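You operate a simulated robot arm through the tools that you are given. There is no shell and no other tool. Be economical: measure what you need, move in short steps, check, and stop when the job is done.

You run a simulated robot arm. Do the job below in one go: nothing can be reset, and whatever is moved stays where it is left.

TASK
Fetch the jar that says "9" from the parts bench and stand it on top of the white tub fifty-one.
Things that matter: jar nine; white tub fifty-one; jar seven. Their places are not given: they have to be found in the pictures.

Only the result counts: the job must be done as asked and must still hold three seconds after the hand-in. Knocking over, shifting, dropping, spilling or breaking anything else fails it.

THE ROBOT
A 7-joint arm with a two-finger parallel gripper, fixed in place. Base frame: the origin is at the foot of the arm, x ahead of it, y to its left, z up; the work surface is at about z = 0. Lengths are in cm, angles in degrees, forces in N, time in s.
With the tool pointing down near the work surface it reaches from about 22 to 58 cm from the base axis. Its first joint turns from -66.0 to 66.0 degrees. Payload 2.5 kg.
The TCP is the grasp point between the finger pads, 2.3 cm short of the fingertips. In the tool frame z runs along the fingers and y along their closing line. The gripper opens to 9.4 cm. The fingers are 3.8 cm wide and 1 cm thick; the gripper's body (5.4 by 9.6 cm) begins 3.9 cm behind the TCP.
Orientation is that of the tool frame in the base frame, as a unit quaternion [w, x, y, z]. With the fingers straight down and closing along the base's y, the tool's x points along the base's -x, its y along +y and its z along -z.

THE INTERFACE
- The arm moves only by the tool drive_tool. Its argument "motion" is a list that holds one entry, the list of rows, each a list of 7 numbers: the turn, a rotation vector about the base's x, y, z in degrees, then the shift along the base's x, y, z in cm, then the finger opening in cm, from 0 to 9.4. In form: [[[wx, wy, wz, x, y, z, jaw], ...]]. A call has 1 to 20 rows; each row shifts and turns the commanded pose from where the row before left it. A row lasts 0.2 s, in which the tool goes at most 5 cm and 8.6 degrees; a call with a longer step from one row to the next is refused whole, and so is a gripper value outside its range. Where a pose cannot be reached the arm comes as near as it can. A force on the tool above 40 N (or 10 N above the force at the start of the call, whichever is more), or a blocked arm, ends the call early, and 0.2 s more pass. Each finger travels about 10.8 cm/s and halts on what it meets, pressing with about 32 N; the grip force reading is that of the motor and also rises with nothing between the fingers. The clock runs only during rows and for 0.2 s after the last one: add rows that do not move to give the fingers time. The reply holds the time, the measured pose of the TCP, the force on the tool along the base axes, the opening and the grip force, in the units named above and with some noise, and new pictures: "show" is both (left out), scene, wrist or none.
- Cameras (640 x 400 px; columns grow to the right, rows downward): "scene" is fixed at [12.94, -42.33, 53.05]; the picture's right is [0.69, -0.73, 0.00], its down [-0.51, -0.48, -0.72] and it looks along [0.52, 0.49, -0.70] (base axes); focal length 313 px, centre (320, 200). "wrist" rides on the gripper at [-3.9, 0, -4.4] in the tool frame; the picture's right is [0.00, -1.00, 0.00], its down [0.97, 0.00, -0.24] and it looks along [0.24, 0.00, 0.97] (tool axes); focal length 218 px, centre (320, 200).
- measure_at(camera, pixels): for up to 12 pixels [column, row] of the newest picture of that camera ("zoom" is the newest enlarged one), the place [x, y, z] in the base frame of the surface seen there, good to about 0.2 cm. It takes no simulated time.
- zoom(camera, box): a new picture of the part [left, top, right, bottom] of that camera's present view, enlarged. It takes no simulated time.
- job_done(): hands the job in; it is judged then, once.

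Go step by step. Measure first, check grasps and placings, and put right what went wrong. The budget is 60 turns and 120 pictures, counting those below and the enlarged ones. Unless the task says otherwise, let go and move clear before handing in, and close with one line.

The tools are called after ">>>" as name(argument=value, ...) on one line, values as JSON. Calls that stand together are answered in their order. drive_tool: Moves the arm, as the interface text tells. Its arguments: {"type":"object","properties":{"motion":{"type":"array"},"show":{"type":"string","enum":["both","scene","wrist","none"]}},"required":["motion"]} The other tools are called the same way: measure_at (camera, pixels) gives the place of the surface under pixels of a picture; zoom (camera, box) takes an enlarged picture of a part of a camera's view; job_done () hands the job in.

At the start:

```text
time: 0.0
ee_pos: [30.39, -26.22, 29.27]
ee_rot: [0.0, 0.0, 1.0, 0.0]
force: [0.1, -0.6, 0.2]
width: 9.39
grasp_force: 0.0
```

scene: 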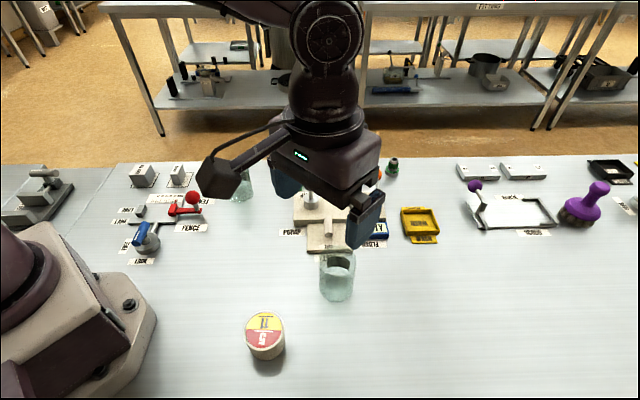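
wrist: 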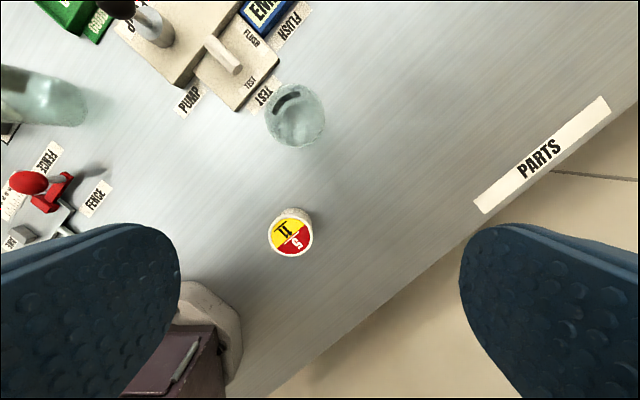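

The pictures show two glass jars (scene near (337,275) and (243,185)) and a tub with a coloured lid at (265,335). I'll zoom in on these before moving.

>>> zoom(camera="scene", box=[200, 230, 400, 370])

>>> zoom(camera="wrist", box=[230, 60, 370, 270])

>>> zoom(camera="scene", box=[100, 150, 300, 280])

>>> zoom(camera="scene", box=[360, 140, 640, 280])

```text
2.86 times, centred on (300, 300) of scene
```

zoom: 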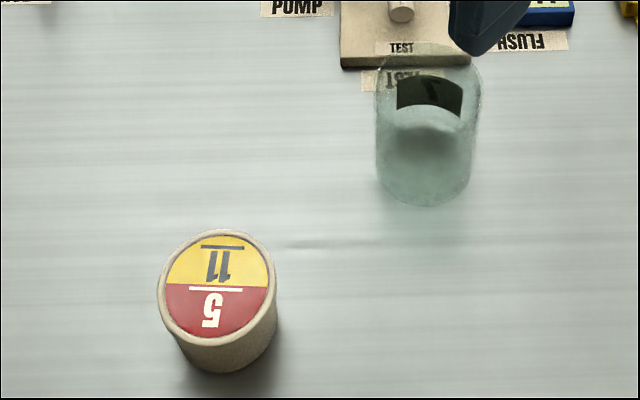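

```text
1.90 times, centred on (300, 165) of wrist
```

zoom: 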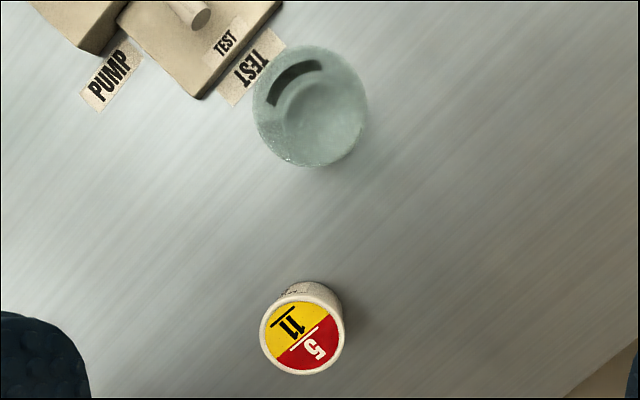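

```text
3.08 times, centred on (200, 215) of scene
```

zoom: 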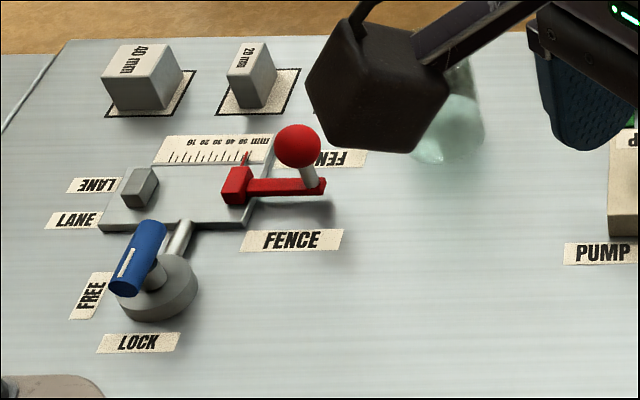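

```text
2.29 times, centred on (500, 210) of scene
```

zoom: 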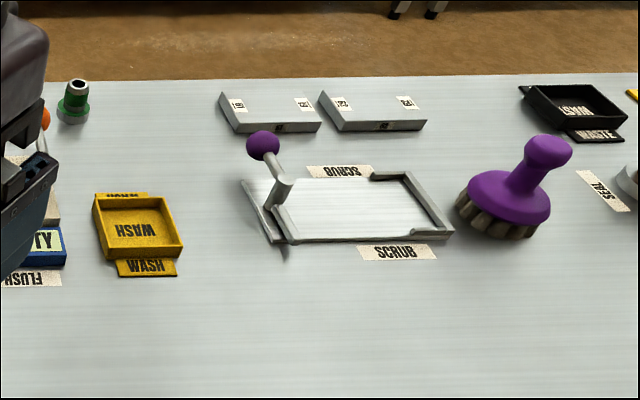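

The tub's lid reads 5/11 and its side carries small text; the near jar has a dark label I can't read yet. I'll measure the objects, to plan viewpoints.

>>> measure_at(camera="scene", pixels=[[337, 258], [337, 298], [320, 275], [265, 325], [265, 358], [243, 185], [243, 200], [310, 200], [325, 245], [40, 190], [392, 165]])

>>> measure_at(camera="wrist", pixels=[[295, 90], [300, 120], [290, 235], [290, 214], [40, 100], [70, 110], [20, 80], [130, 10]])

>>> zoom(camera="wrist", box=[260, 195, 330, 265])

>>> zoom(camera="wrist", box=[0, 40, 120, 160])

```text
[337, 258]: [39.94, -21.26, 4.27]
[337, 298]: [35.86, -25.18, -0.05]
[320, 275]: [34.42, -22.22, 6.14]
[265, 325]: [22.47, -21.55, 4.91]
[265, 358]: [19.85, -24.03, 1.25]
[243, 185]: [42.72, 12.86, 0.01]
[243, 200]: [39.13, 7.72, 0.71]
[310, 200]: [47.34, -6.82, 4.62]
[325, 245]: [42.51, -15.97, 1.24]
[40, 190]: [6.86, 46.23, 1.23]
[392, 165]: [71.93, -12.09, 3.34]
```

```text
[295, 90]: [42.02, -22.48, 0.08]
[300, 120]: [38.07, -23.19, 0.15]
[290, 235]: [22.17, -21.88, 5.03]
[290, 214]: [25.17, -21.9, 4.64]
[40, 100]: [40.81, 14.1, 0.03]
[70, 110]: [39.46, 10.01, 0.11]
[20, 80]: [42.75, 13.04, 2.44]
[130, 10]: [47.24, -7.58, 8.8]
```

```text
5.71 times, centred on (295, 230) of wrist
```

zoom: 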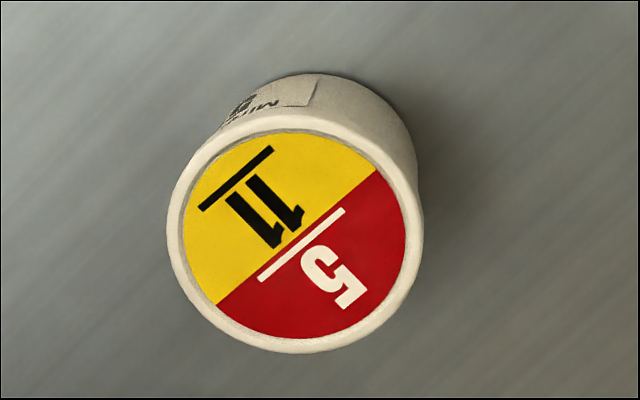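

```text
3.33 times, centred on (60, 100) of wrist
```

zoom: 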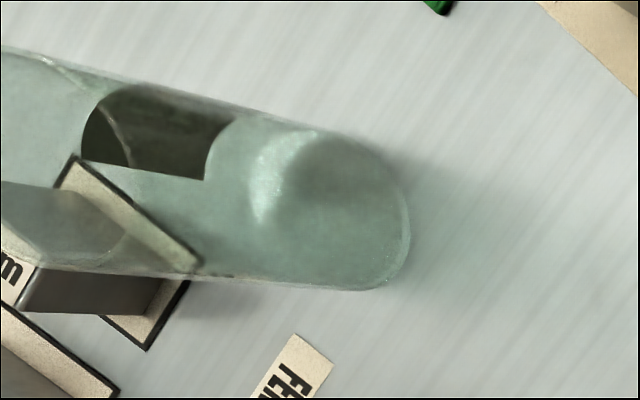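

Both jars carry labels facing away from the scene camera (toward +x), and so does the tub's. I'll move the tool over to +x and tilt it to look back.

>>> drive_tool(motion=[[[0, 7, 0, 3.5, 1, -1, 9.4], [0, 7, 0, 3.5, 1, -1, 9.4], [0, 7, 0, 3.5, 1, -1, 9.4], [0, 7, 0, 3.5, 1, -1, 9.4], [0, 7, 0, 3.5, 1, -1, 9.4], [0, 7, 0, 3.5, 1, -1, 9.4], [0, 0, 0, 0, 0, 0, 9.4]]])

```text
time: 1.6
ee_pos: [45.6, -17.38, 23.67]
ee_rot: [-0.326, 0.015, 0.945, 0.004]
force: [0.3, 1.1, -0.4]
width: 9.39
grasp_force: 0.0
out of reach, approached as far as the arm can: row 5, 6
```

scene: 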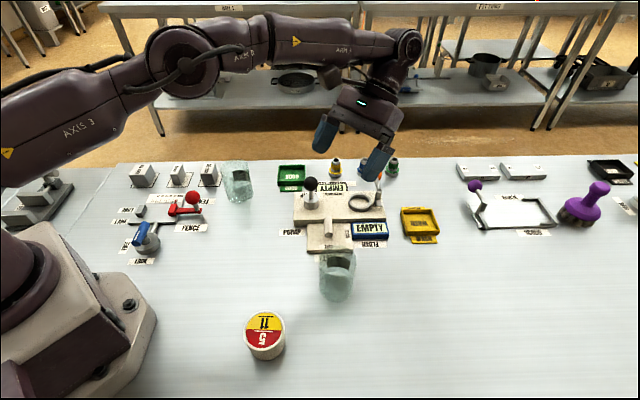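
wrist: 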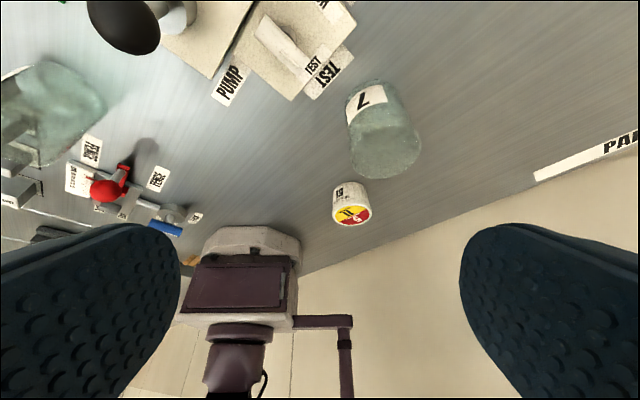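

The near jar's label at wrist (370,97) now shows, and the tub's label at (340,192). Zooming to read them.

>>> zoom(camera="wrist", box=[330, 70, 430, 180])

>>> zoom(camera="wrist", box=[320, 170, 385, 235])

>>> zoom(camera="wrist", box=[0, 40, 120, 210])

>>> zoom(camera="scene", box=[120, 140, 420, 310])

```text
3.64 times, centred on (380, 125) of wrist
```

zoom: 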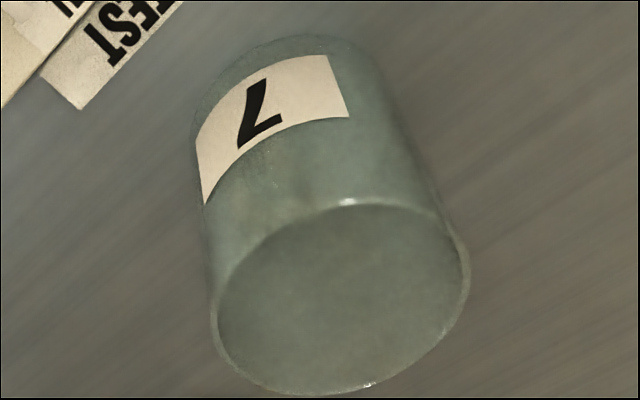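

```text
6.15 times, centred on (352, 202) of wrist
```

zoom: 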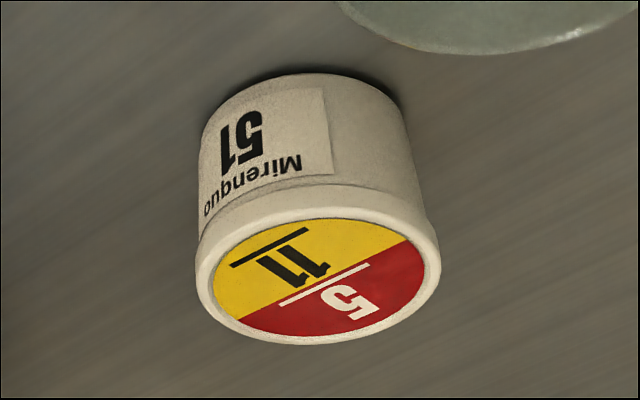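

```text
2.35 times, centred on (60, 125) of wrist
```

zoom: 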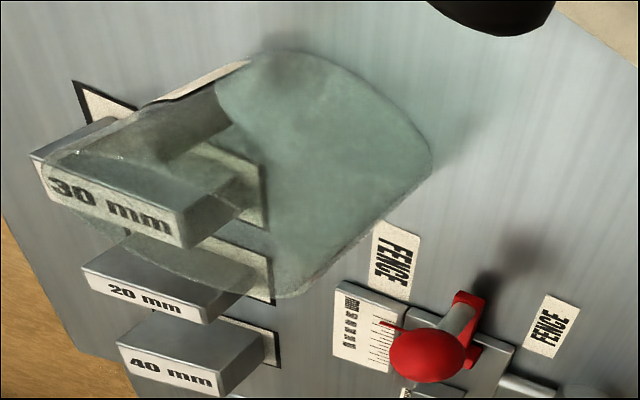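

```text
2.13 times, centred on (270, 225) of scene
```

zoom: 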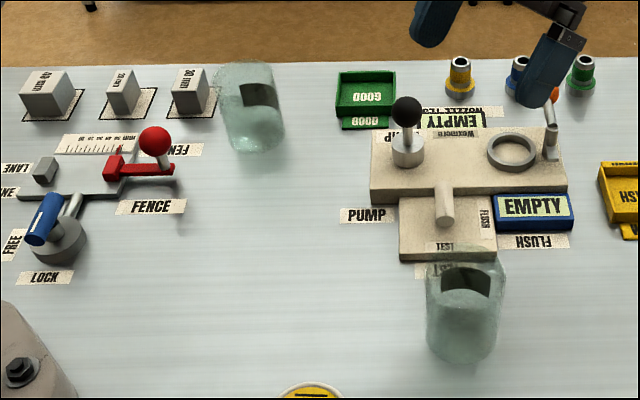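

The tub's label reads 51 and the near jar's reads 7 (upside down in this view). The second jar at about (42,13) should be 9, so I'll move left to confirm it.

>>> drive_tool(motion=[[[0, 0, 0, 0, 4.5, 0, 9.4], [0, 0, 0, 0, 4.5, 0, 9.4], [0, 0, 0, 0, 4.5, 0, 9.4], [0, 0, 0, 0, 4.5, 0, 9.4], [0, 0, 0, 0, 4.5, 0, 9.4], [0, 0, 0, 0, 3, 0, 9.4], [0, 0, 0, 0, 0, 0, 9.4]]], show="wrist")

```text
time: 3.2
ee_pos: [45.44, 8.03, 23.72]
ee_rot: [-0.326, 0.014, 0.945, 0.004]
force: [0.0, -0.3, -0.3]
width: 9.39
grasp_force: 0.0
```

wrist: 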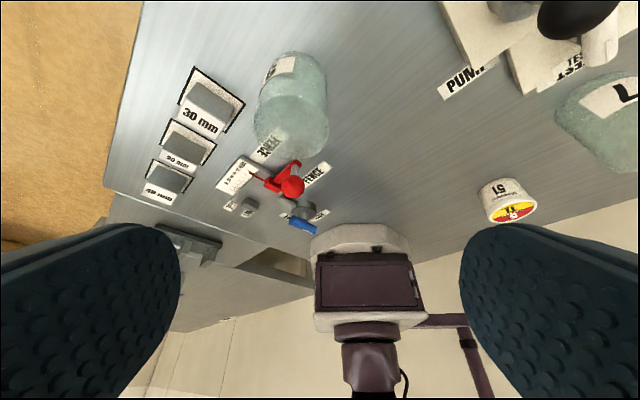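

The second jar is at wrist (290,110) with its label at (280,68). I'll zoom in and measure its rim and base.

>>> zoom(camera="wrist", box=[240, 40, 340, 170])

>>> zoom(camera="wrist", box=[470, 165, 550, 235])

>>> measure_at(camera="wrist", pixels=[[280, 68], [292, 58], [262, 85], [290, 110], [255, 120], [325, 120], [290, 152], [507, 212], [483, 190], [535, 205], [512, 222], [507, 202]])

>>> zoom(camera="scene", box=[190, 140, 290, 220])

```text
3.08 times, centred on (290, 105) of wrist
```

zoom: 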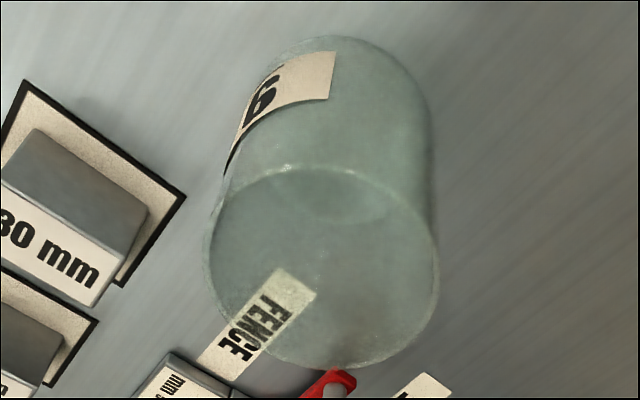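

```text
5.71 times, centred on (510, 200) of wrist
```

zoom: 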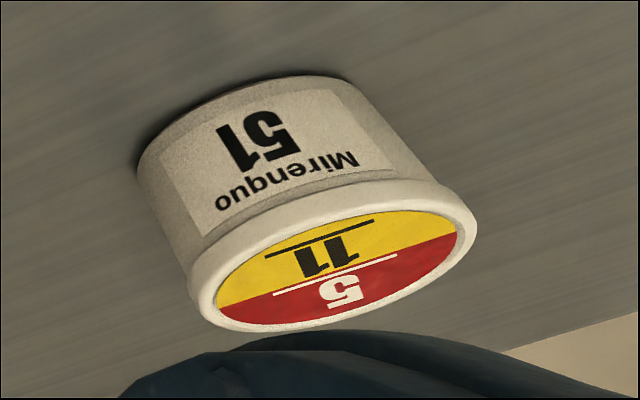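

```text
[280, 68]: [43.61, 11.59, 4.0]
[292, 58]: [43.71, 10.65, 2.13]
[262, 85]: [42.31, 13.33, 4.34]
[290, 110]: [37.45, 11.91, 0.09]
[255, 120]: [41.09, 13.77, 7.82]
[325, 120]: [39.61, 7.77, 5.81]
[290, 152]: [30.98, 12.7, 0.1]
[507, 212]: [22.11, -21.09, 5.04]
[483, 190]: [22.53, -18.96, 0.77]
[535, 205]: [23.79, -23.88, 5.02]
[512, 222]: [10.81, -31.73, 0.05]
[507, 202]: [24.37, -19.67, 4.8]
```

```text
5.00 times, centred on (240, 180) of scene
```

zoom: 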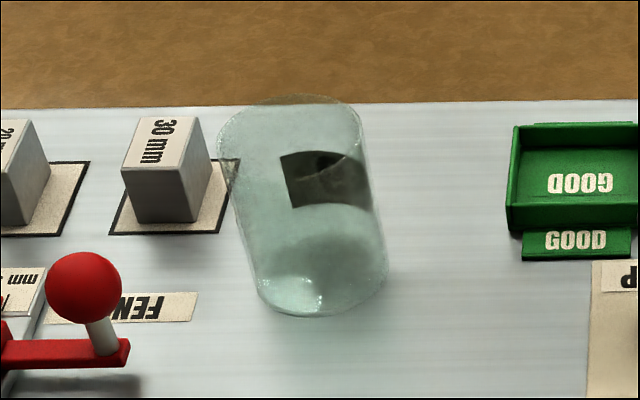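

The jar's glyph, bowl toward the jar's top (image bottom), reads as 9 in this inverted view. I'll enlarge it once more and measure the neighbours (30 mm block, fence knob, scale).

>>> zoom(camera="wrist", box=[255, 48, 305, 98])

>>> measure_at(camera="wrist", pixels=[[212, 108], [232, 108], [240, 100], [198, 120], [215, 132], [290, 185], [275, 185], [245, 205], [215, 90]])

>>> measure_at(camera="scene", pixels=[[193, 197], [290, 175], [210, 168], [312, 185], [283, 190], [238, 196], [245, 200], [231, 200]])

```text
8.00 times, centred on (280, 73) of wrist
```

zoom: 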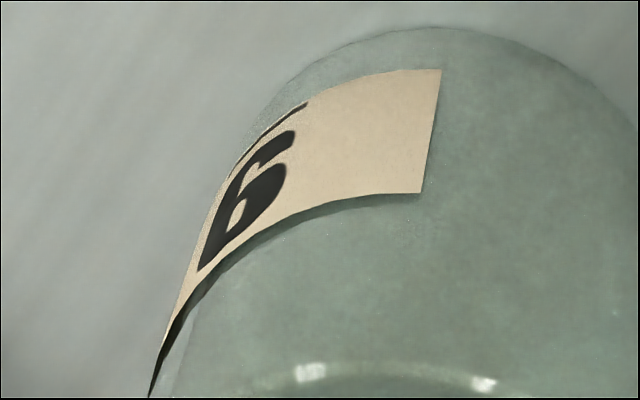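

```text
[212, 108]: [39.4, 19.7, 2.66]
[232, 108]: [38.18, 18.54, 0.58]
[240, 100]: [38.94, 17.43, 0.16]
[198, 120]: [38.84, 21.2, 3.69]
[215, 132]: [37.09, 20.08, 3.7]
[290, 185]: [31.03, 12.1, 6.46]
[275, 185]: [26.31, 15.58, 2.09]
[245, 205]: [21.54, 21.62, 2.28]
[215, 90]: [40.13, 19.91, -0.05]
```

```text
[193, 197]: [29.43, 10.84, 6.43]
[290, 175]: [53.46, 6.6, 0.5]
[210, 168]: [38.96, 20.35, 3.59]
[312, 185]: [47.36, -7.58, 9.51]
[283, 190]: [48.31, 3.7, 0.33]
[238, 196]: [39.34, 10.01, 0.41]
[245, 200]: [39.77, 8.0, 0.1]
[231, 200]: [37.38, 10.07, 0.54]
```

The underline sits on the glyph's jar-bottom side, so this is jar 9: centre about (40.65,10.7), radius ~3.1, height ~9. Next I'll straighten the tool above it and check from overhead.

>>> drive_tool(motion=[[[0, -7.6, 0, -0.95, 0.54, -1, 9.4], [0, -7.6, 0, -0.95, 0.54, -1, 9.4], [0, -7.6, 0, -0.95, 0.54, -1, 9.4], [0, -7.6, 0, -0.95, 0.54, -1, 9.4], [0, -7.6, 0, -0.95, 0.54, -1, 9.4], [0, 0, 0, 0, 0, 0, 9.4]]])

```text
time: 4.6
ee_pos: [41.05, 10.64, 18.48]
ee_rot: [0.001, 0.011, 1.0, 0.009]
force: [0.1, -0.3, -0.5]
width: 9.37
grasp_force: 0.0
```

scene: 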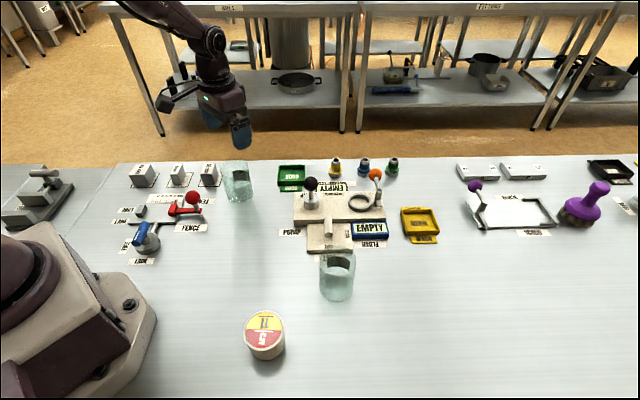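
wrist: 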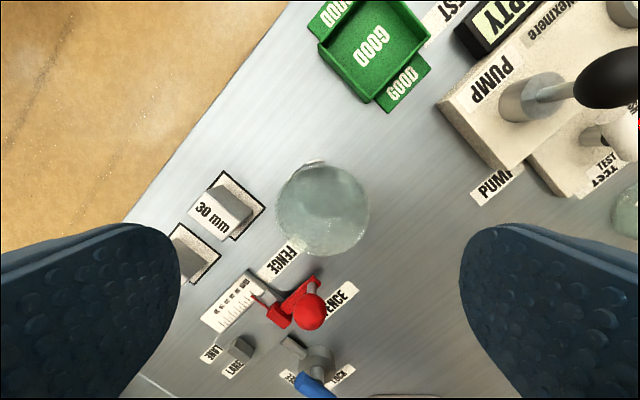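

The jar's rim is centred near (322,210), directly under the tool at about (40.8,10.65). I'll take out the 1° roll and descend to grasp height with the fingers open.

>>> drive_tool(motion=[[[-1, 0, 0, -0.2, 0, -2.5, 9.4], [0, 0, 0, 0, 0, -2.5, 9.4], [0, 0, 0, 0, 0, -2.5, 9.4], [0, 0, 0, 0, 0, -2.5, 9.4], [0, 0, 0, 0, 0, -1.6, 9.4], [0, 0, 0, 0, 0, 0, 9.4]]])

```text
time: 6.0
ee_pos: [40.62, 10.54, 6.88]
ee_rot: [0.0, 0.012, 1.0, 0.0]
force: [0.6, -0.5, -0.4]
width: 9.38
grasp_force: 0.0
```

scene: 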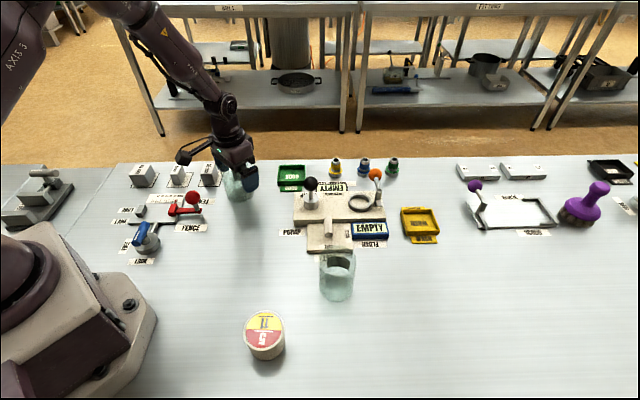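
wrist: 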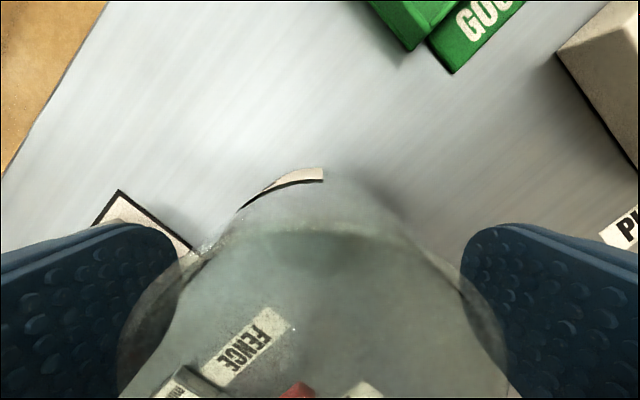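

The jar is between the fingers and centred at about column 313. I'll close the fingers in place.

>>> drive_tool(motion=[[[0, 0, 0, 0, 0.05, 0, 7.5], [0, 0, 0, 0, 0, 0, 6.5], [0, 0, 0, 0, 0, 0, 5], [0, 0, 0, 0, 0, 0, 5], [0, 0, 0, 0, 0, 0, 5]]], show="wrist")

```text
time: 7.2
ee_pos: [40.63, 10.64, 6.84]
ee_rot: [0.001, 0.012, 1.0, 0.0]
force: [-0.4, -0.3, -0.5]
width: 6.42
grasp_force: 31.9
```

wrist: 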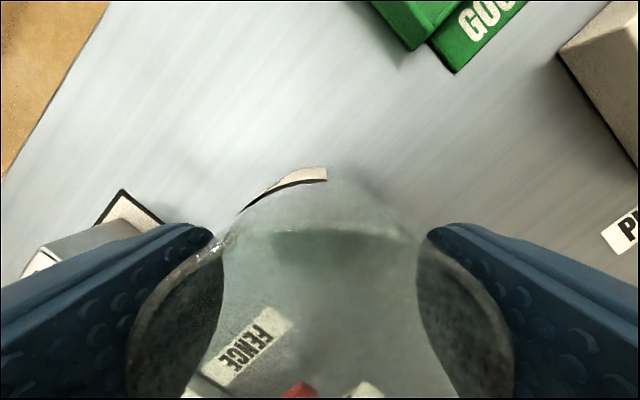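

The jar is gripped at 6.42 cm with 32 N. I'll lift it gently, straight up.

>>> drive_tool(motion=[[[0, 0, 0, 0, 0, 1, 5], [0, 0, 0, 0, 0, 2, 5], [0, 0, 0, 0, 0, 3, 5], [0, 0, 0, 0, 0, 3, 5], [0, 0, 0, 0, 0, 3, 5], [0, 0, 0, 0, 0, 3, 5], [0, 0, 0, 0, 0, 1, 5], [0, 0, 0, 0, 0, 0, 5]]])

```text
time: 9.0
ee_pos: [40.76, 10.58, 23.12]
ee_rot: [0.0, 0.012, 1.0, 0.0]
force: [0.1, 0.0, 0.2]
width: 5.01
grasp_force: 0.1
```

scene: 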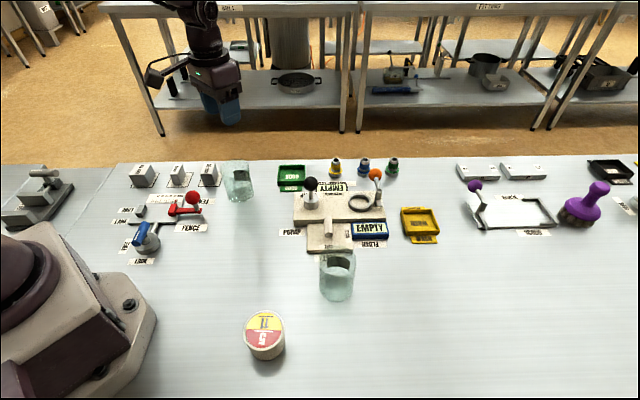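
wrist: 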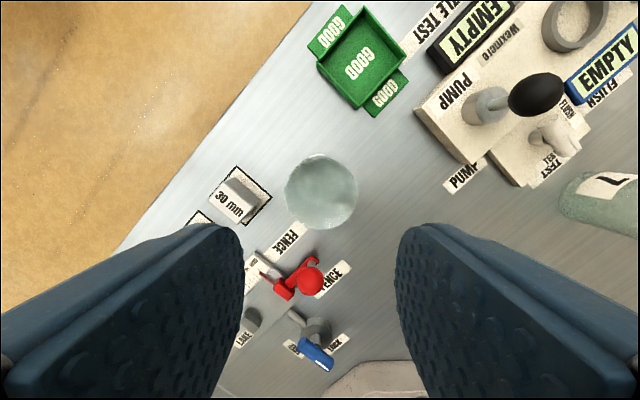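

The fingers closed to 5.0 with 0 N: the jar slipped out and stayed on the bench. I'll check how it stands and where before trying again.

>>> zoom(camera="scene", box=[190, 140, 290, 220])

>>> zoom(camera="wrist", box=[270, 140, 370, 240])

>>> measure_at(camera="wrist", pixels=[[289, 190], [354, 190], [322, 156], [322, 225], [320, 190], [300, 165], [345, 215], [310, 178]])

```text
5.00 times, centred on (240, 180) of scene
```

zoom: 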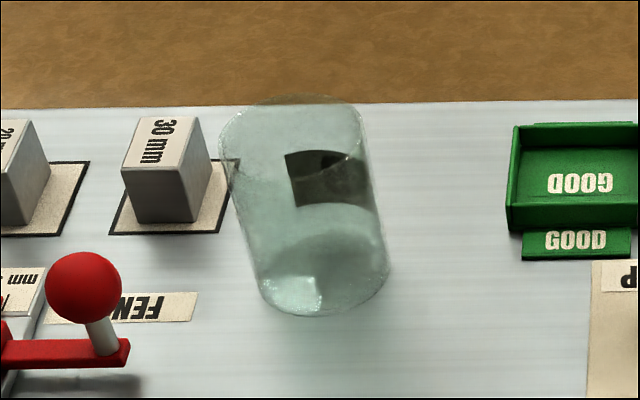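

```text
4.00 times, centred on (320, 190) of wrist
```

zoom: 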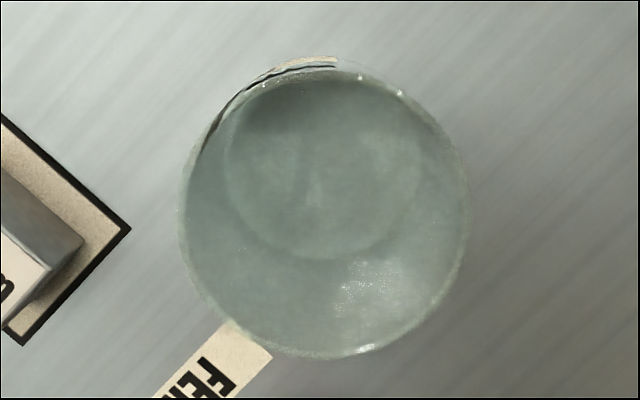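

```text
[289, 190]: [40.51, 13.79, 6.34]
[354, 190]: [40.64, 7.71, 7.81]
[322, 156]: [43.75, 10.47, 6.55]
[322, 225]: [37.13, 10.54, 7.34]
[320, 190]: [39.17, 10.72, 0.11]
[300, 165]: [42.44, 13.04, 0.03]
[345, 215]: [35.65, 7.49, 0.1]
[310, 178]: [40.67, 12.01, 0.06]
```

The jar stands upright, unmoved, centred at about (40.6,10.7). I'll go back down a little lower, close with full command, and lift very slowly while watching the force.

>>> drive_tool(motion=[[[0, 0, 0, 0, 0, 0, 7], [0, 0, 0, 0, 0.05, 0, 9.4], [0, 0, 1.4, 0, 0, -3.5, 9.4], [0, 0, 0, 0, 0, -3.5, 9.4], [0, 0, 0, 0, 0, -3.5, 9.4], [0, 0, 0, 0, 0, -3, 9.4], [0, 0, 0, 0, 0, -2, 9.4], [0, 0, 0, 0, 0, -1, 9.4], [0, 0, 0, 0, 0, -0.5, 9.4], [0, 0, 0, 0, 0, 0, 9.4]]], show="wrist")

```text
time: 11.2
ee_pos: [40.69, 10.81, 6.0]
ee_rot: [0.0, -0.001, 1.0, 0.0]
force: [-0.1, 0.7, 1.4]
width: 9.39
grasp_force: 0.0
```

wrist: 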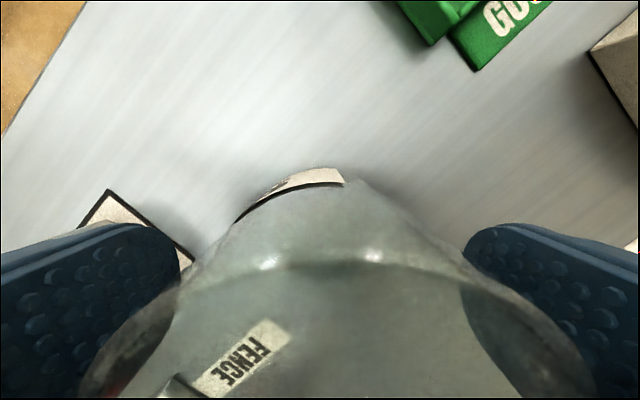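

The fingers straddle the jar at z=6.0. I'll close fully, wait, and lift just 0.6 cm slowly as a test.

>>> drive_tool(motion=[[[0, 0, 0, 0, -0.08, 0, 7], [0, 0, 0, 0, 0, 0, 6], [0, 0, 0, 0, 0, 0, 0], [0, 0, 0, 0, 0, 0, 0], [0, 0, 0, 0, 0, 0, 0], [0, 0, 0, 0, 0, 0, 0], [0, 0, 0, 0, 0, 0.1, 0], [0, 0, 0, 0, 0, 0.1, 0], [0, 0, 0, 0, 0, 0.1, 0], [0, 0, 0, 0, 0, 0.1, 0], [0, 0, 0, 0, 0, 0.1, 0], [0, 0, 0, 0, 0, 0.1, 0], [0, 0, 0, 0, 0, 0, 0]]])

```text
time: 14.0
ee_pos: [40.74, 10.6, 6.39]
ee_rot: [-0.001, 0.0, 1.0, 0.001]
force: [0.5, 0.1, 0.4]
width: 6.44
grasp_force: 32.1
```

scene: 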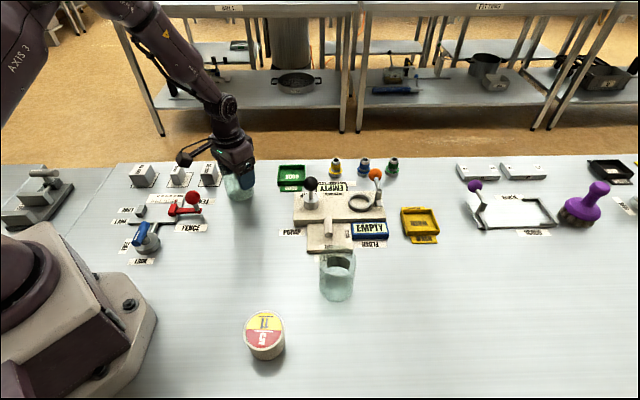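
wrist: 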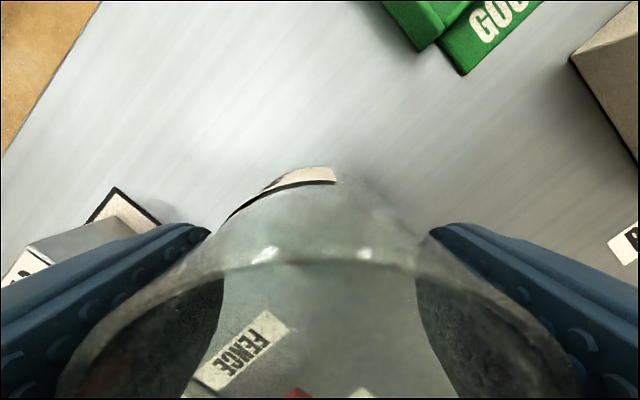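

It's unclear whether the jar came up: the rim moved only from about row 262 to 255 for a 0.4–0.6 cm lift. I'll measure the jar's bottom and lift another 1 cm slowly to compare.

>>> zoom(camera="scene", box=[190, 140, 290, 220])

>>> drive_tool(motion=[[[0, 0, 0, 0, 0, 0.1, 0], [0, 0, 0, 0, 0, 0.1, 0], [0, 0, 0, 0, 0, 0.1, 0], [0, 0, 0, 0, 0, 0.1, 0], [0, 0, 0, 0, 0, 0.1, 0], [0, 0, 0, 0, 0, 0.1, 0], [0, 0, 0, 0, 0, 0.1, 0], [0, 0, 0, 0, 0, 0.1, 0], [0, 0, 0, 0, 0, 0.1, 0], [0, 0, 0, 0, 0, 0.1, 0]]])

>>> zoom(camera="scene", box=[190, 140, 290, 220])

```text
5.00 times, centred on (240, 180) of scene
```

zoom: 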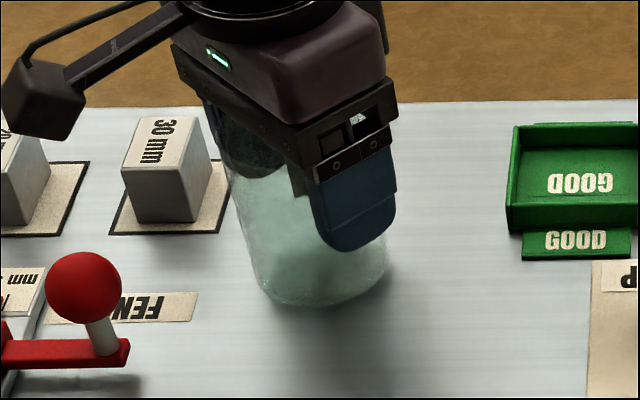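

```text
time: 16.2
ee_pos: [40.75, 10.7, 7.44]
ee_rot: [-0.001, 0.0, 1.0, 0.001]
force: [0.1, 0.1, -0.6]
width: 6.42
grasp_force: 32.6
```

scene: 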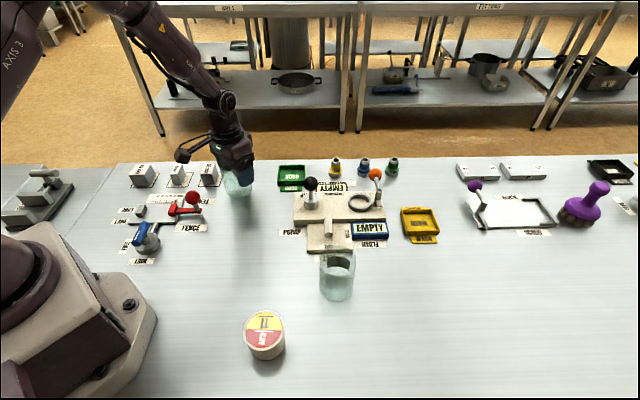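
wrist: 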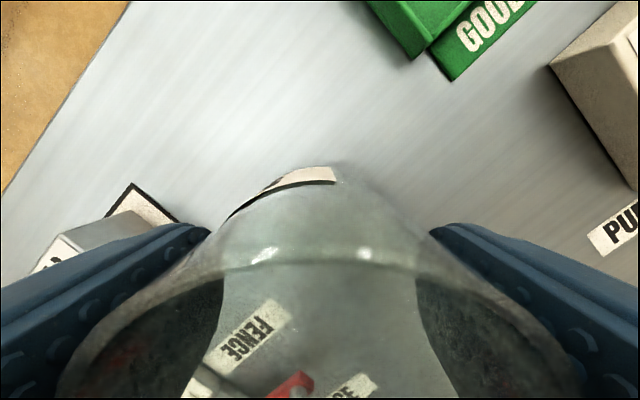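

```text
5.00 times, centred on (240, 180) of scene
```

zoom: 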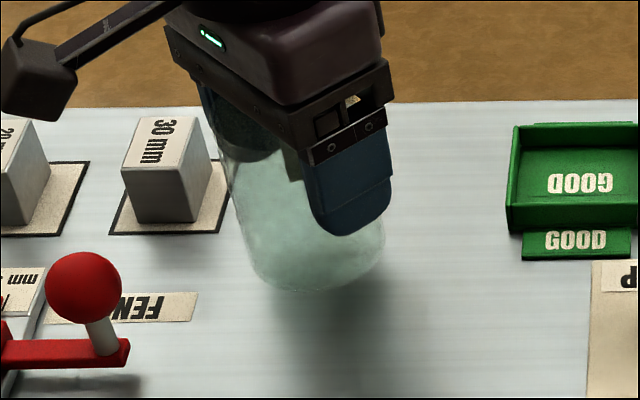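

The jar is now rising with the gripper: the rim stays at row ~250 and the base is off the bench. The first slip came from speed, so I'll keep lifting with a gentle ramp.

>>> drive_tool(motion=[[[0, 0, 0, 0, 0, 0.1, 0], [0, 0, 0, 0, 0, 0.15, 0], [0, 0, 0, 0, 0, 0.2, 0], [0, 0, 0, 0, 0, 0.25, 0], [0, 0, 0, 0, 0, 0.3, 0], [0, 0, 0, 0, 0, 0.35, 0], [0, 0, 0, 0, 0, 0.4, 0], [0, 0, 0, 0, 0, 0.45, 0], [0, 0, 0, 0, 0, 0.45, 0], [0, 0, 0, 0, 0, 0.45, 0], [0, 0, 0, 0, 0, 0.45, 0], [0, 0, 0, 0, 0, 0.45, 0], [0, 0, 0, 0, 0, 0.45, 0], [0, 0, 0, 0, 0, 0.4, 0], [0, 0, 0, 0, 0, 0.35, 0], [0, 0, 0, 0, 0, 0.3, 0], [0, 0, 0, 0, 0, 0.25, 0], [0, 0, 0, 0, 0, 0.2, 0], [0, 0, 0, 0, 0, 0.1, 0]]])

>>> zoom(camera="scene", box=[190, 120, 290, 200])

```text
time: 20.2
ee_pos: [40.58, 10.73, 13.53]
ee_rot: [-0.001, 0.0, 1.0, 0.0]
force: [0.3, -0.1, -0.6]
width: 6.42
grasp_force: 32.1
```

scene: 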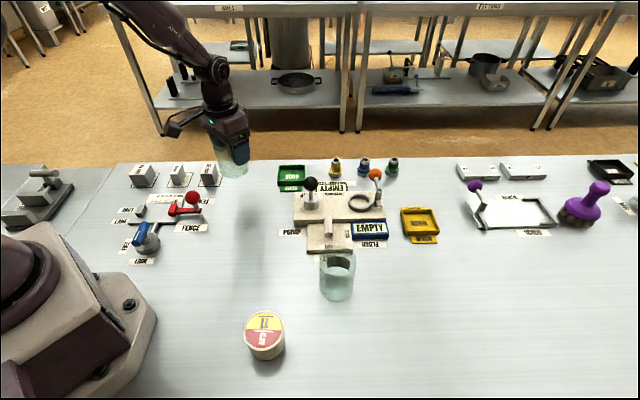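
wrist: 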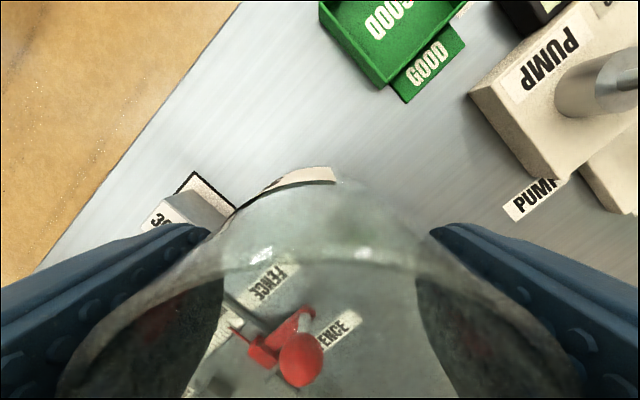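

```text
5.00 times, centred on (240, 160) of scene
```

zoom: 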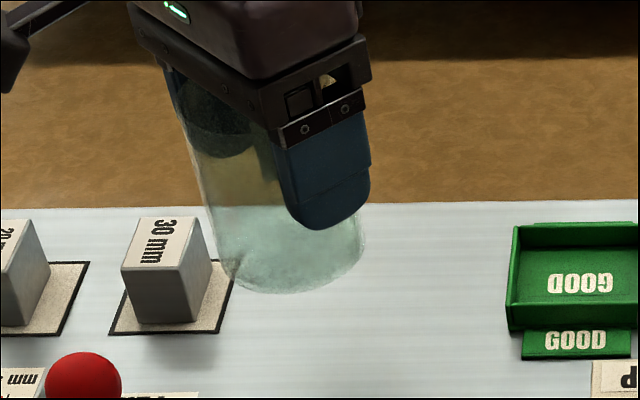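

No slip: the rim is still at row ~250. I'll measure the tub lid precisely for the target.

>>> measure_at(camera="scene", pixels=[[264, 329], [247, 329], [282, 329], [264, 313], [264, 345], [252, 317], [277, 317], [252, 341], [277, 341]])

>>> zoom(camera="scene", box=[225, 295, 305, 375])

```text
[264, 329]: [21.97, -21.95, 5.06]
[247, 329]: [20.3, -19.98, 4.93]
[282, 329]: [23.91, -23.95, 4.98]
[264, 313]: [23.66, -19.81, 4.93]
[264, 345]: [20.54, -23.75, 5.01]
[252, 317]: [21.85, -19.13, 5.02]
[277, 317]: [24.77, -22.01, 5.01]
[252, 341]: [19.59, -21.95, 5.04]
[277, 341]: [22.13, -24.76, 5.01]
```

```text
5.00 times, centred on (265, 335) of scene
```

zoom: 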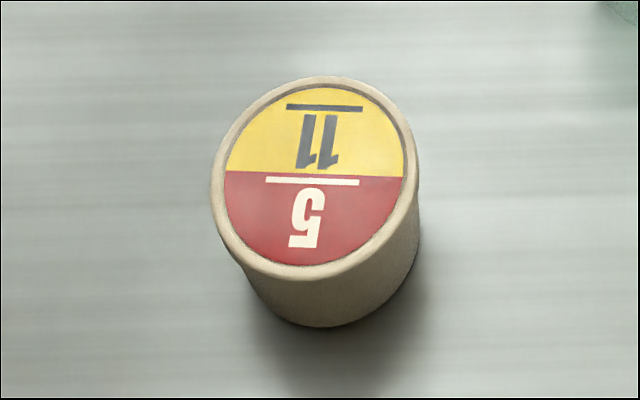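

The tub's lid is centred at (22.05,-21.95) with its top at z≈5.0, radius ~2.95. I'll carry the jar there in gentle ramps, the first half now.

>>> drive_tool(motion=[[[0, 0, 0, -0.116, -0.204, 0, 0], [0, 0, 0, -0.233, -0.408, 0, 0], [0, 0, 0, -0.349, -0.613, 0, 0], [0, 0, 0, -0.465, -0.817, 0, 0], [0, 0, 0, -0.582, -1.021, 0, 0], [0, 0, 0, -0.582, -1.021, 0, 0], [0, 0, 0, -0.582, -1.021, 0, 0], [0, 0, 0, -0.582, -1.021, 0, 0], [0, 0, 0, -0.582, -1.021, 0, 0], [0, 0, 0, -0.582, -1.021, 0, 0], [0, 0, 0, -0.582, -1.021, 0, 0], [0, 0, 0, -0.582, -1.021, 0, 0], [0, 0, 0, -0.582, -1.021, 0, 0], [0, 0, 0, -0.582, -1.021, 0, 0], [0, 0, 0, -0.582, -1.021, 0, 0], [0, 0, 0, -0.582, -1.021, 0, 0], [0, 0, 0, -0.465, -0.817, 0, 0], [0, 0, 0, -0.349, -0.613, 0, 0], [0, 0, 0, -0.233, -0.408, 0, 0], [0, 0, 0, -0.116, -0.204, 0, 0]]])

```text
time: 24.4
ee_pos: [31.34, -5.68, 13.57]
ee_rot: [0.0, 0.0, 1.0, -0.001]
force: [-0.3, -0.6, 0.4]
width: 6.38
grasp_force: 31.8
```

scene: 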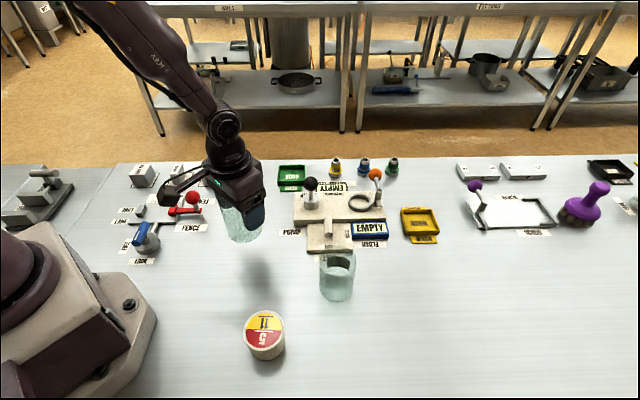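
wrist: 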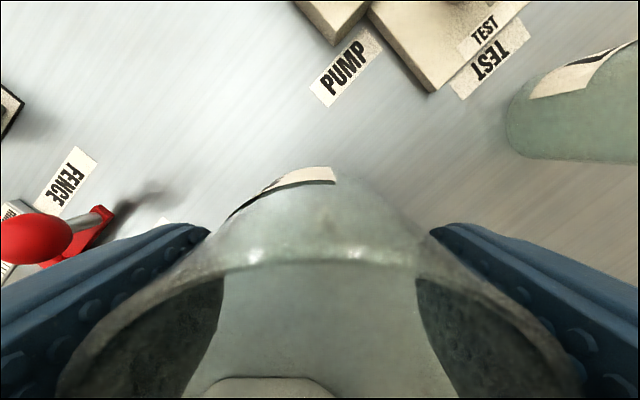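

The jar is still held with no slip (rim row ~250). Now the second half, with the same ramps.

>>> drive_tool(motion=[[[0, 0, 0, -0.116, -0.204, 0, 0], [0, 0, 0, -0.233, -0.408, 0, 0], [0, 0, 0, -0.349, -0.613, 0, 0], [0, 0, 0, -0.465, -0.817, 0, 0], [0, 0, 0, -0.582, -1.021, 0, 0], [0, 0, 0, -0.582, -1.021, 0, 0], [0, 0, 0, -0.582, -1.021, 0, 0], [0, 0, 0, -0.582, -1.021, 0, 0], [0, 0, 0, -0.582, -1.021, 0, 0], [0, 0, 0, -0.582, -1.021, 0, 0], [0, 0, 0, -0.582, -1.021, 0, 0], [0, 0, 0, -0.582, -1.021, 0, 0], [0, 0, 0, -0.582, -1.021, 0, 0], [0, 0, 0, -0.582, -1.021, 0, 0], [0, 0, 0, -0.582, -1.021, 0, 0], [0, 0, 0, -0.582, -1.021, 0, 0], [0, 0, 0, -0.465, -0.817, 0, 0], [0, 0, 0, -0.349, -0.613, 0, 0], [0, 0, 0, -0.233, -0.408, 0, 0], [0, 0, 0, -0.116, -0.204, 0, 0]]])

>>> zoom(camera="scene", box=[190, 230, 350, 380])

```text
time: 28.6
ee_pos: [22.15, -22.02, 13.47]
ee_rot: [0.0, -0.001, 1.0, 0.0]
force: [0.1, -0.2, -0.3]
width: 6.41
grasp_force: 31.9
```

scene: 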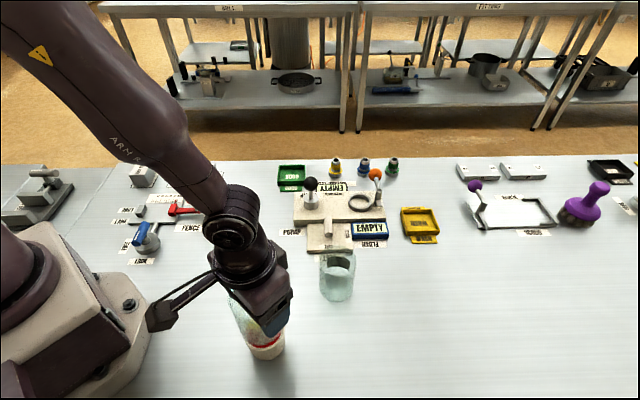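
wrist: 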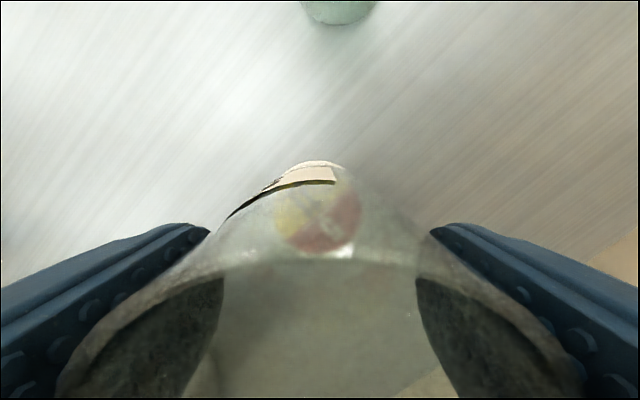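

```text
2.67 times, centred on (270, 305) of scene
```

zoom: 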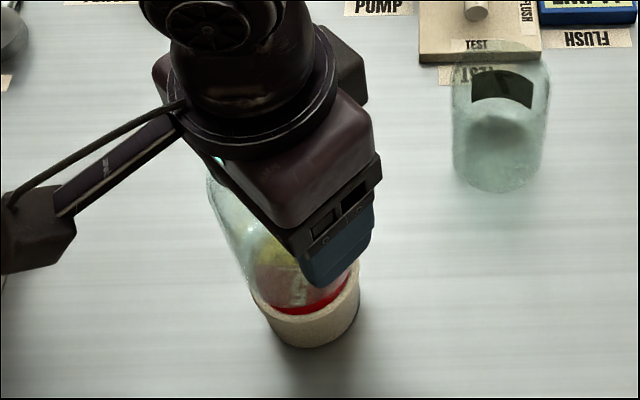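

The jar hangs over the tub and the lid shows through it. I'll lower slowly to just above the expected contact at TCP z≈11.1.

>>> drive_tool(motion=[[[0, 0, 0, -0.08, 0.05, -0.1, 0], [0, 0, 0, 0, 0, -0.2, 0], [0, 0, 0, 0, 0, -0.3, 0], [0, 0, 0, 0, 0, -0.3, 0], [0, 0, 0, 0, 0, -0.3, 0], [0, 0, 0, 0, 0, -0.3, 0], [0, 0, 0, 0, 0, -0.2, 0], [0, 0, 0, 0, 0, -0.15, 0], [0, 0, 0, 0, 0, -0.1, 0], [0, 0, 0, 0, 0, 0, 0]]])

>>> zoom(camera="scene", box=[225, 275, 325, 375])

```text
time: 30.8
ee_pos: [22.06, -21.89, 11.63]
ee_rot: [0.0, 0.0, 1.0, 0.001]
force: [-0.3, 0.5, -1.0]
width: 6.41
grasp_force: 32.0
```

scene: 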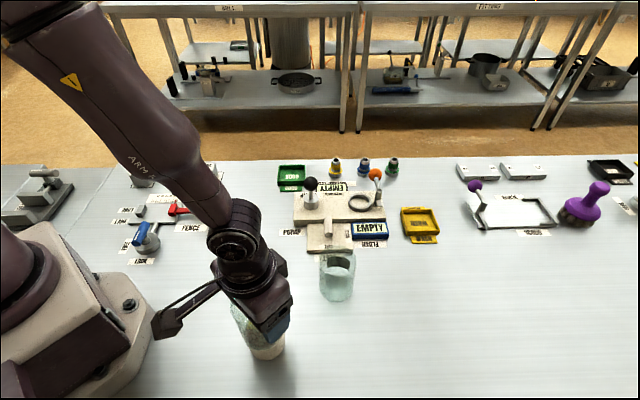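
wrist: 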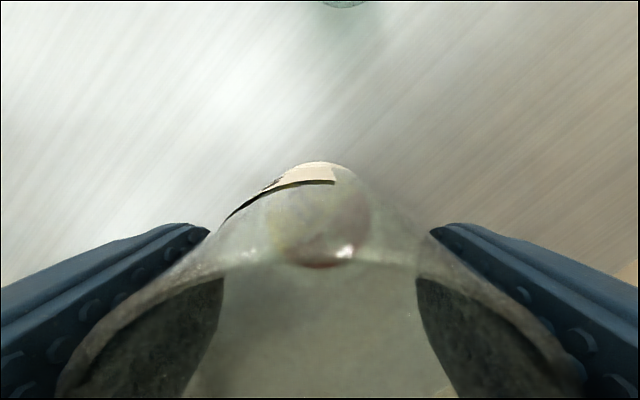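

```text
4.00 times, centred on (275, 325) of scene
```

zoom: 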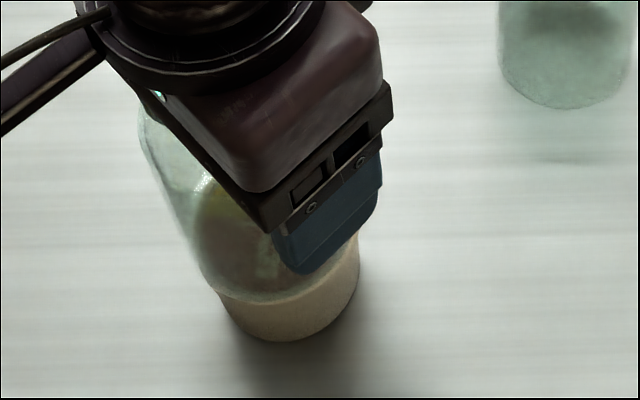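

It's nearly touching. I'll lower in 0.1 cm steps to feel the contact.

>>> drive_tool(motion=[[[0, 0, 0, 0, 0, -0.1, 0], [0, 0, 0, 0, 0, -0.1, 0], [0, 0, 0, 0, 0, -0.1, 0], [0, 0, 0, 0, 0, -0.1, 0], [0, 0, 0, 0, 0, -0.05, 0], [0, 0, 0, 0, 0, 0, 0]]], show="wrist")

>>> zoom(camera="scene", box=[225, 275, 325, 375])

```text
time: 32.2
ee_pos: [22.08, -22.02, 11.11]
ee_rot: [-0.001, 0.0, 1.0, 0.0]
force: [0.1, -0.7, -0.2]
width: 6.42
grasp_force: 32.0
```

wrist: 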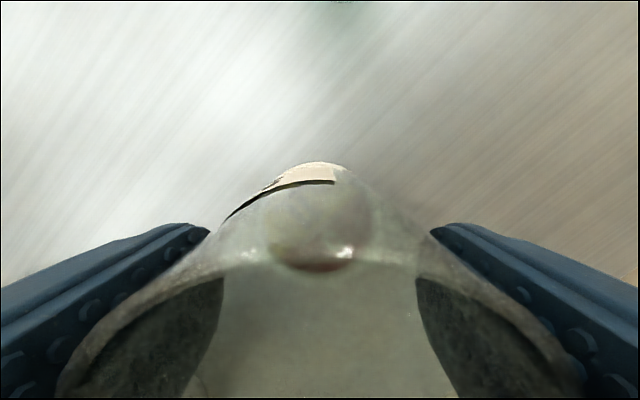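

```text
4.00 times, centred on (275, 325) of scene
```

zoom: 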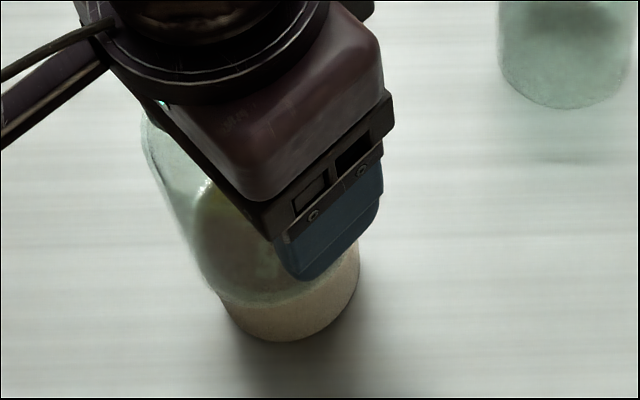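

No contact force yet (−0.2 N) at z=11.1. I'll lower another 0.2 cm.

>>> drive_tool(motion=[[[0, 0, 0, 0, 0, -0.05, 0], [0, 0, 0, 0, 0, -0.05, 0], [0, 0, 0, 0, 0, -0.05, 0], [0, 0, 0, 0, 0, -0.05, 0]]], show="wrist")

```text
time: 33.2
ee_pos: [21.94, -21.97, 10.99]
ee_rot: [0.001, 0.001, 1.0, 0.0]
force: [-0.6, 0.0, -0.8]
width: 6.39
grasp_force: 31.3
```

wrist: 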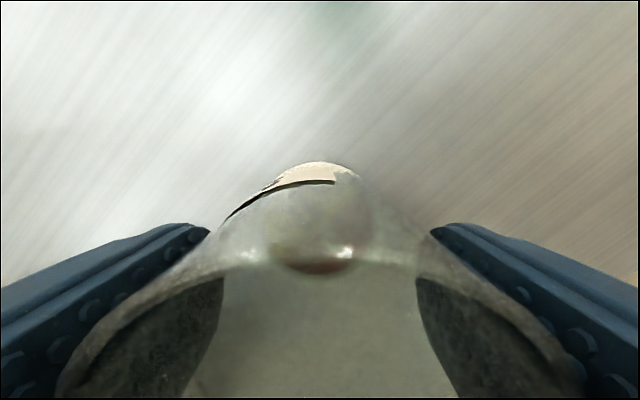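

Still no clear contact (−0.8 N). I'll take another 0.2 cm in fine steps.

>>> drive_tool(motion=[[[0, 0, 0, 0, 0, -0.05, 0], [0, 0, 0, 0, 0, -0.05, 0], [0, 0, 0, 0, 0, -0.05, 0], [0, 0, 0, 0, 0, -0.05, 0], [0, 0, 0, 0, 0, 0, 0]]], show="wrist")

>>> zoom(camera="scene", box=[225, 275, 325, 375])

```text
time: 34.4
ee_pos: [22.07, -21.99, 10.68]
ee_rot: [0.0, 0.0, 1.0, -0.001]
force: [-2.0, 0.4, 23.2]
width: 6.4
grasp_force: 31.9
```

wrist: 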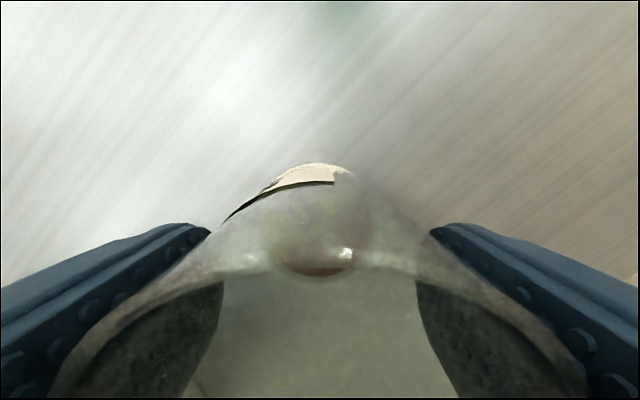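

```text
4.00 times, centred on (275, 325) of scene
```

zoom: 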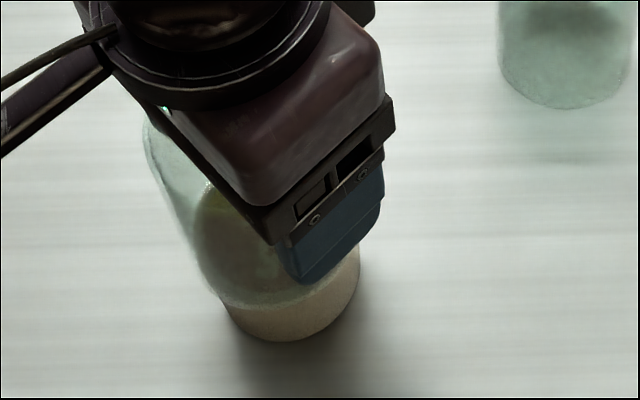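

Contact: 23 N upward at z≈10.7, with the jar seated on the tub. I'll ease off about 0.1 cm of the push, then check.

>>> drive_tool(motion=[[[0, 0, 0, 0, 0, 0.04, 0], [0, 0, 0, 0, 0, 0.04, 0], [0, 0, 0, 0, 0, 0, 0]]], show="none")

```text
time: 35.2
ee_pos: [22.04, -21.87, 10.83]
ee_rot: [0.0, 0.0, 1.0, 0.0]
force: [1.1, -2.0, 5.9]
width: 6.42
grasp_force: 31.8
```

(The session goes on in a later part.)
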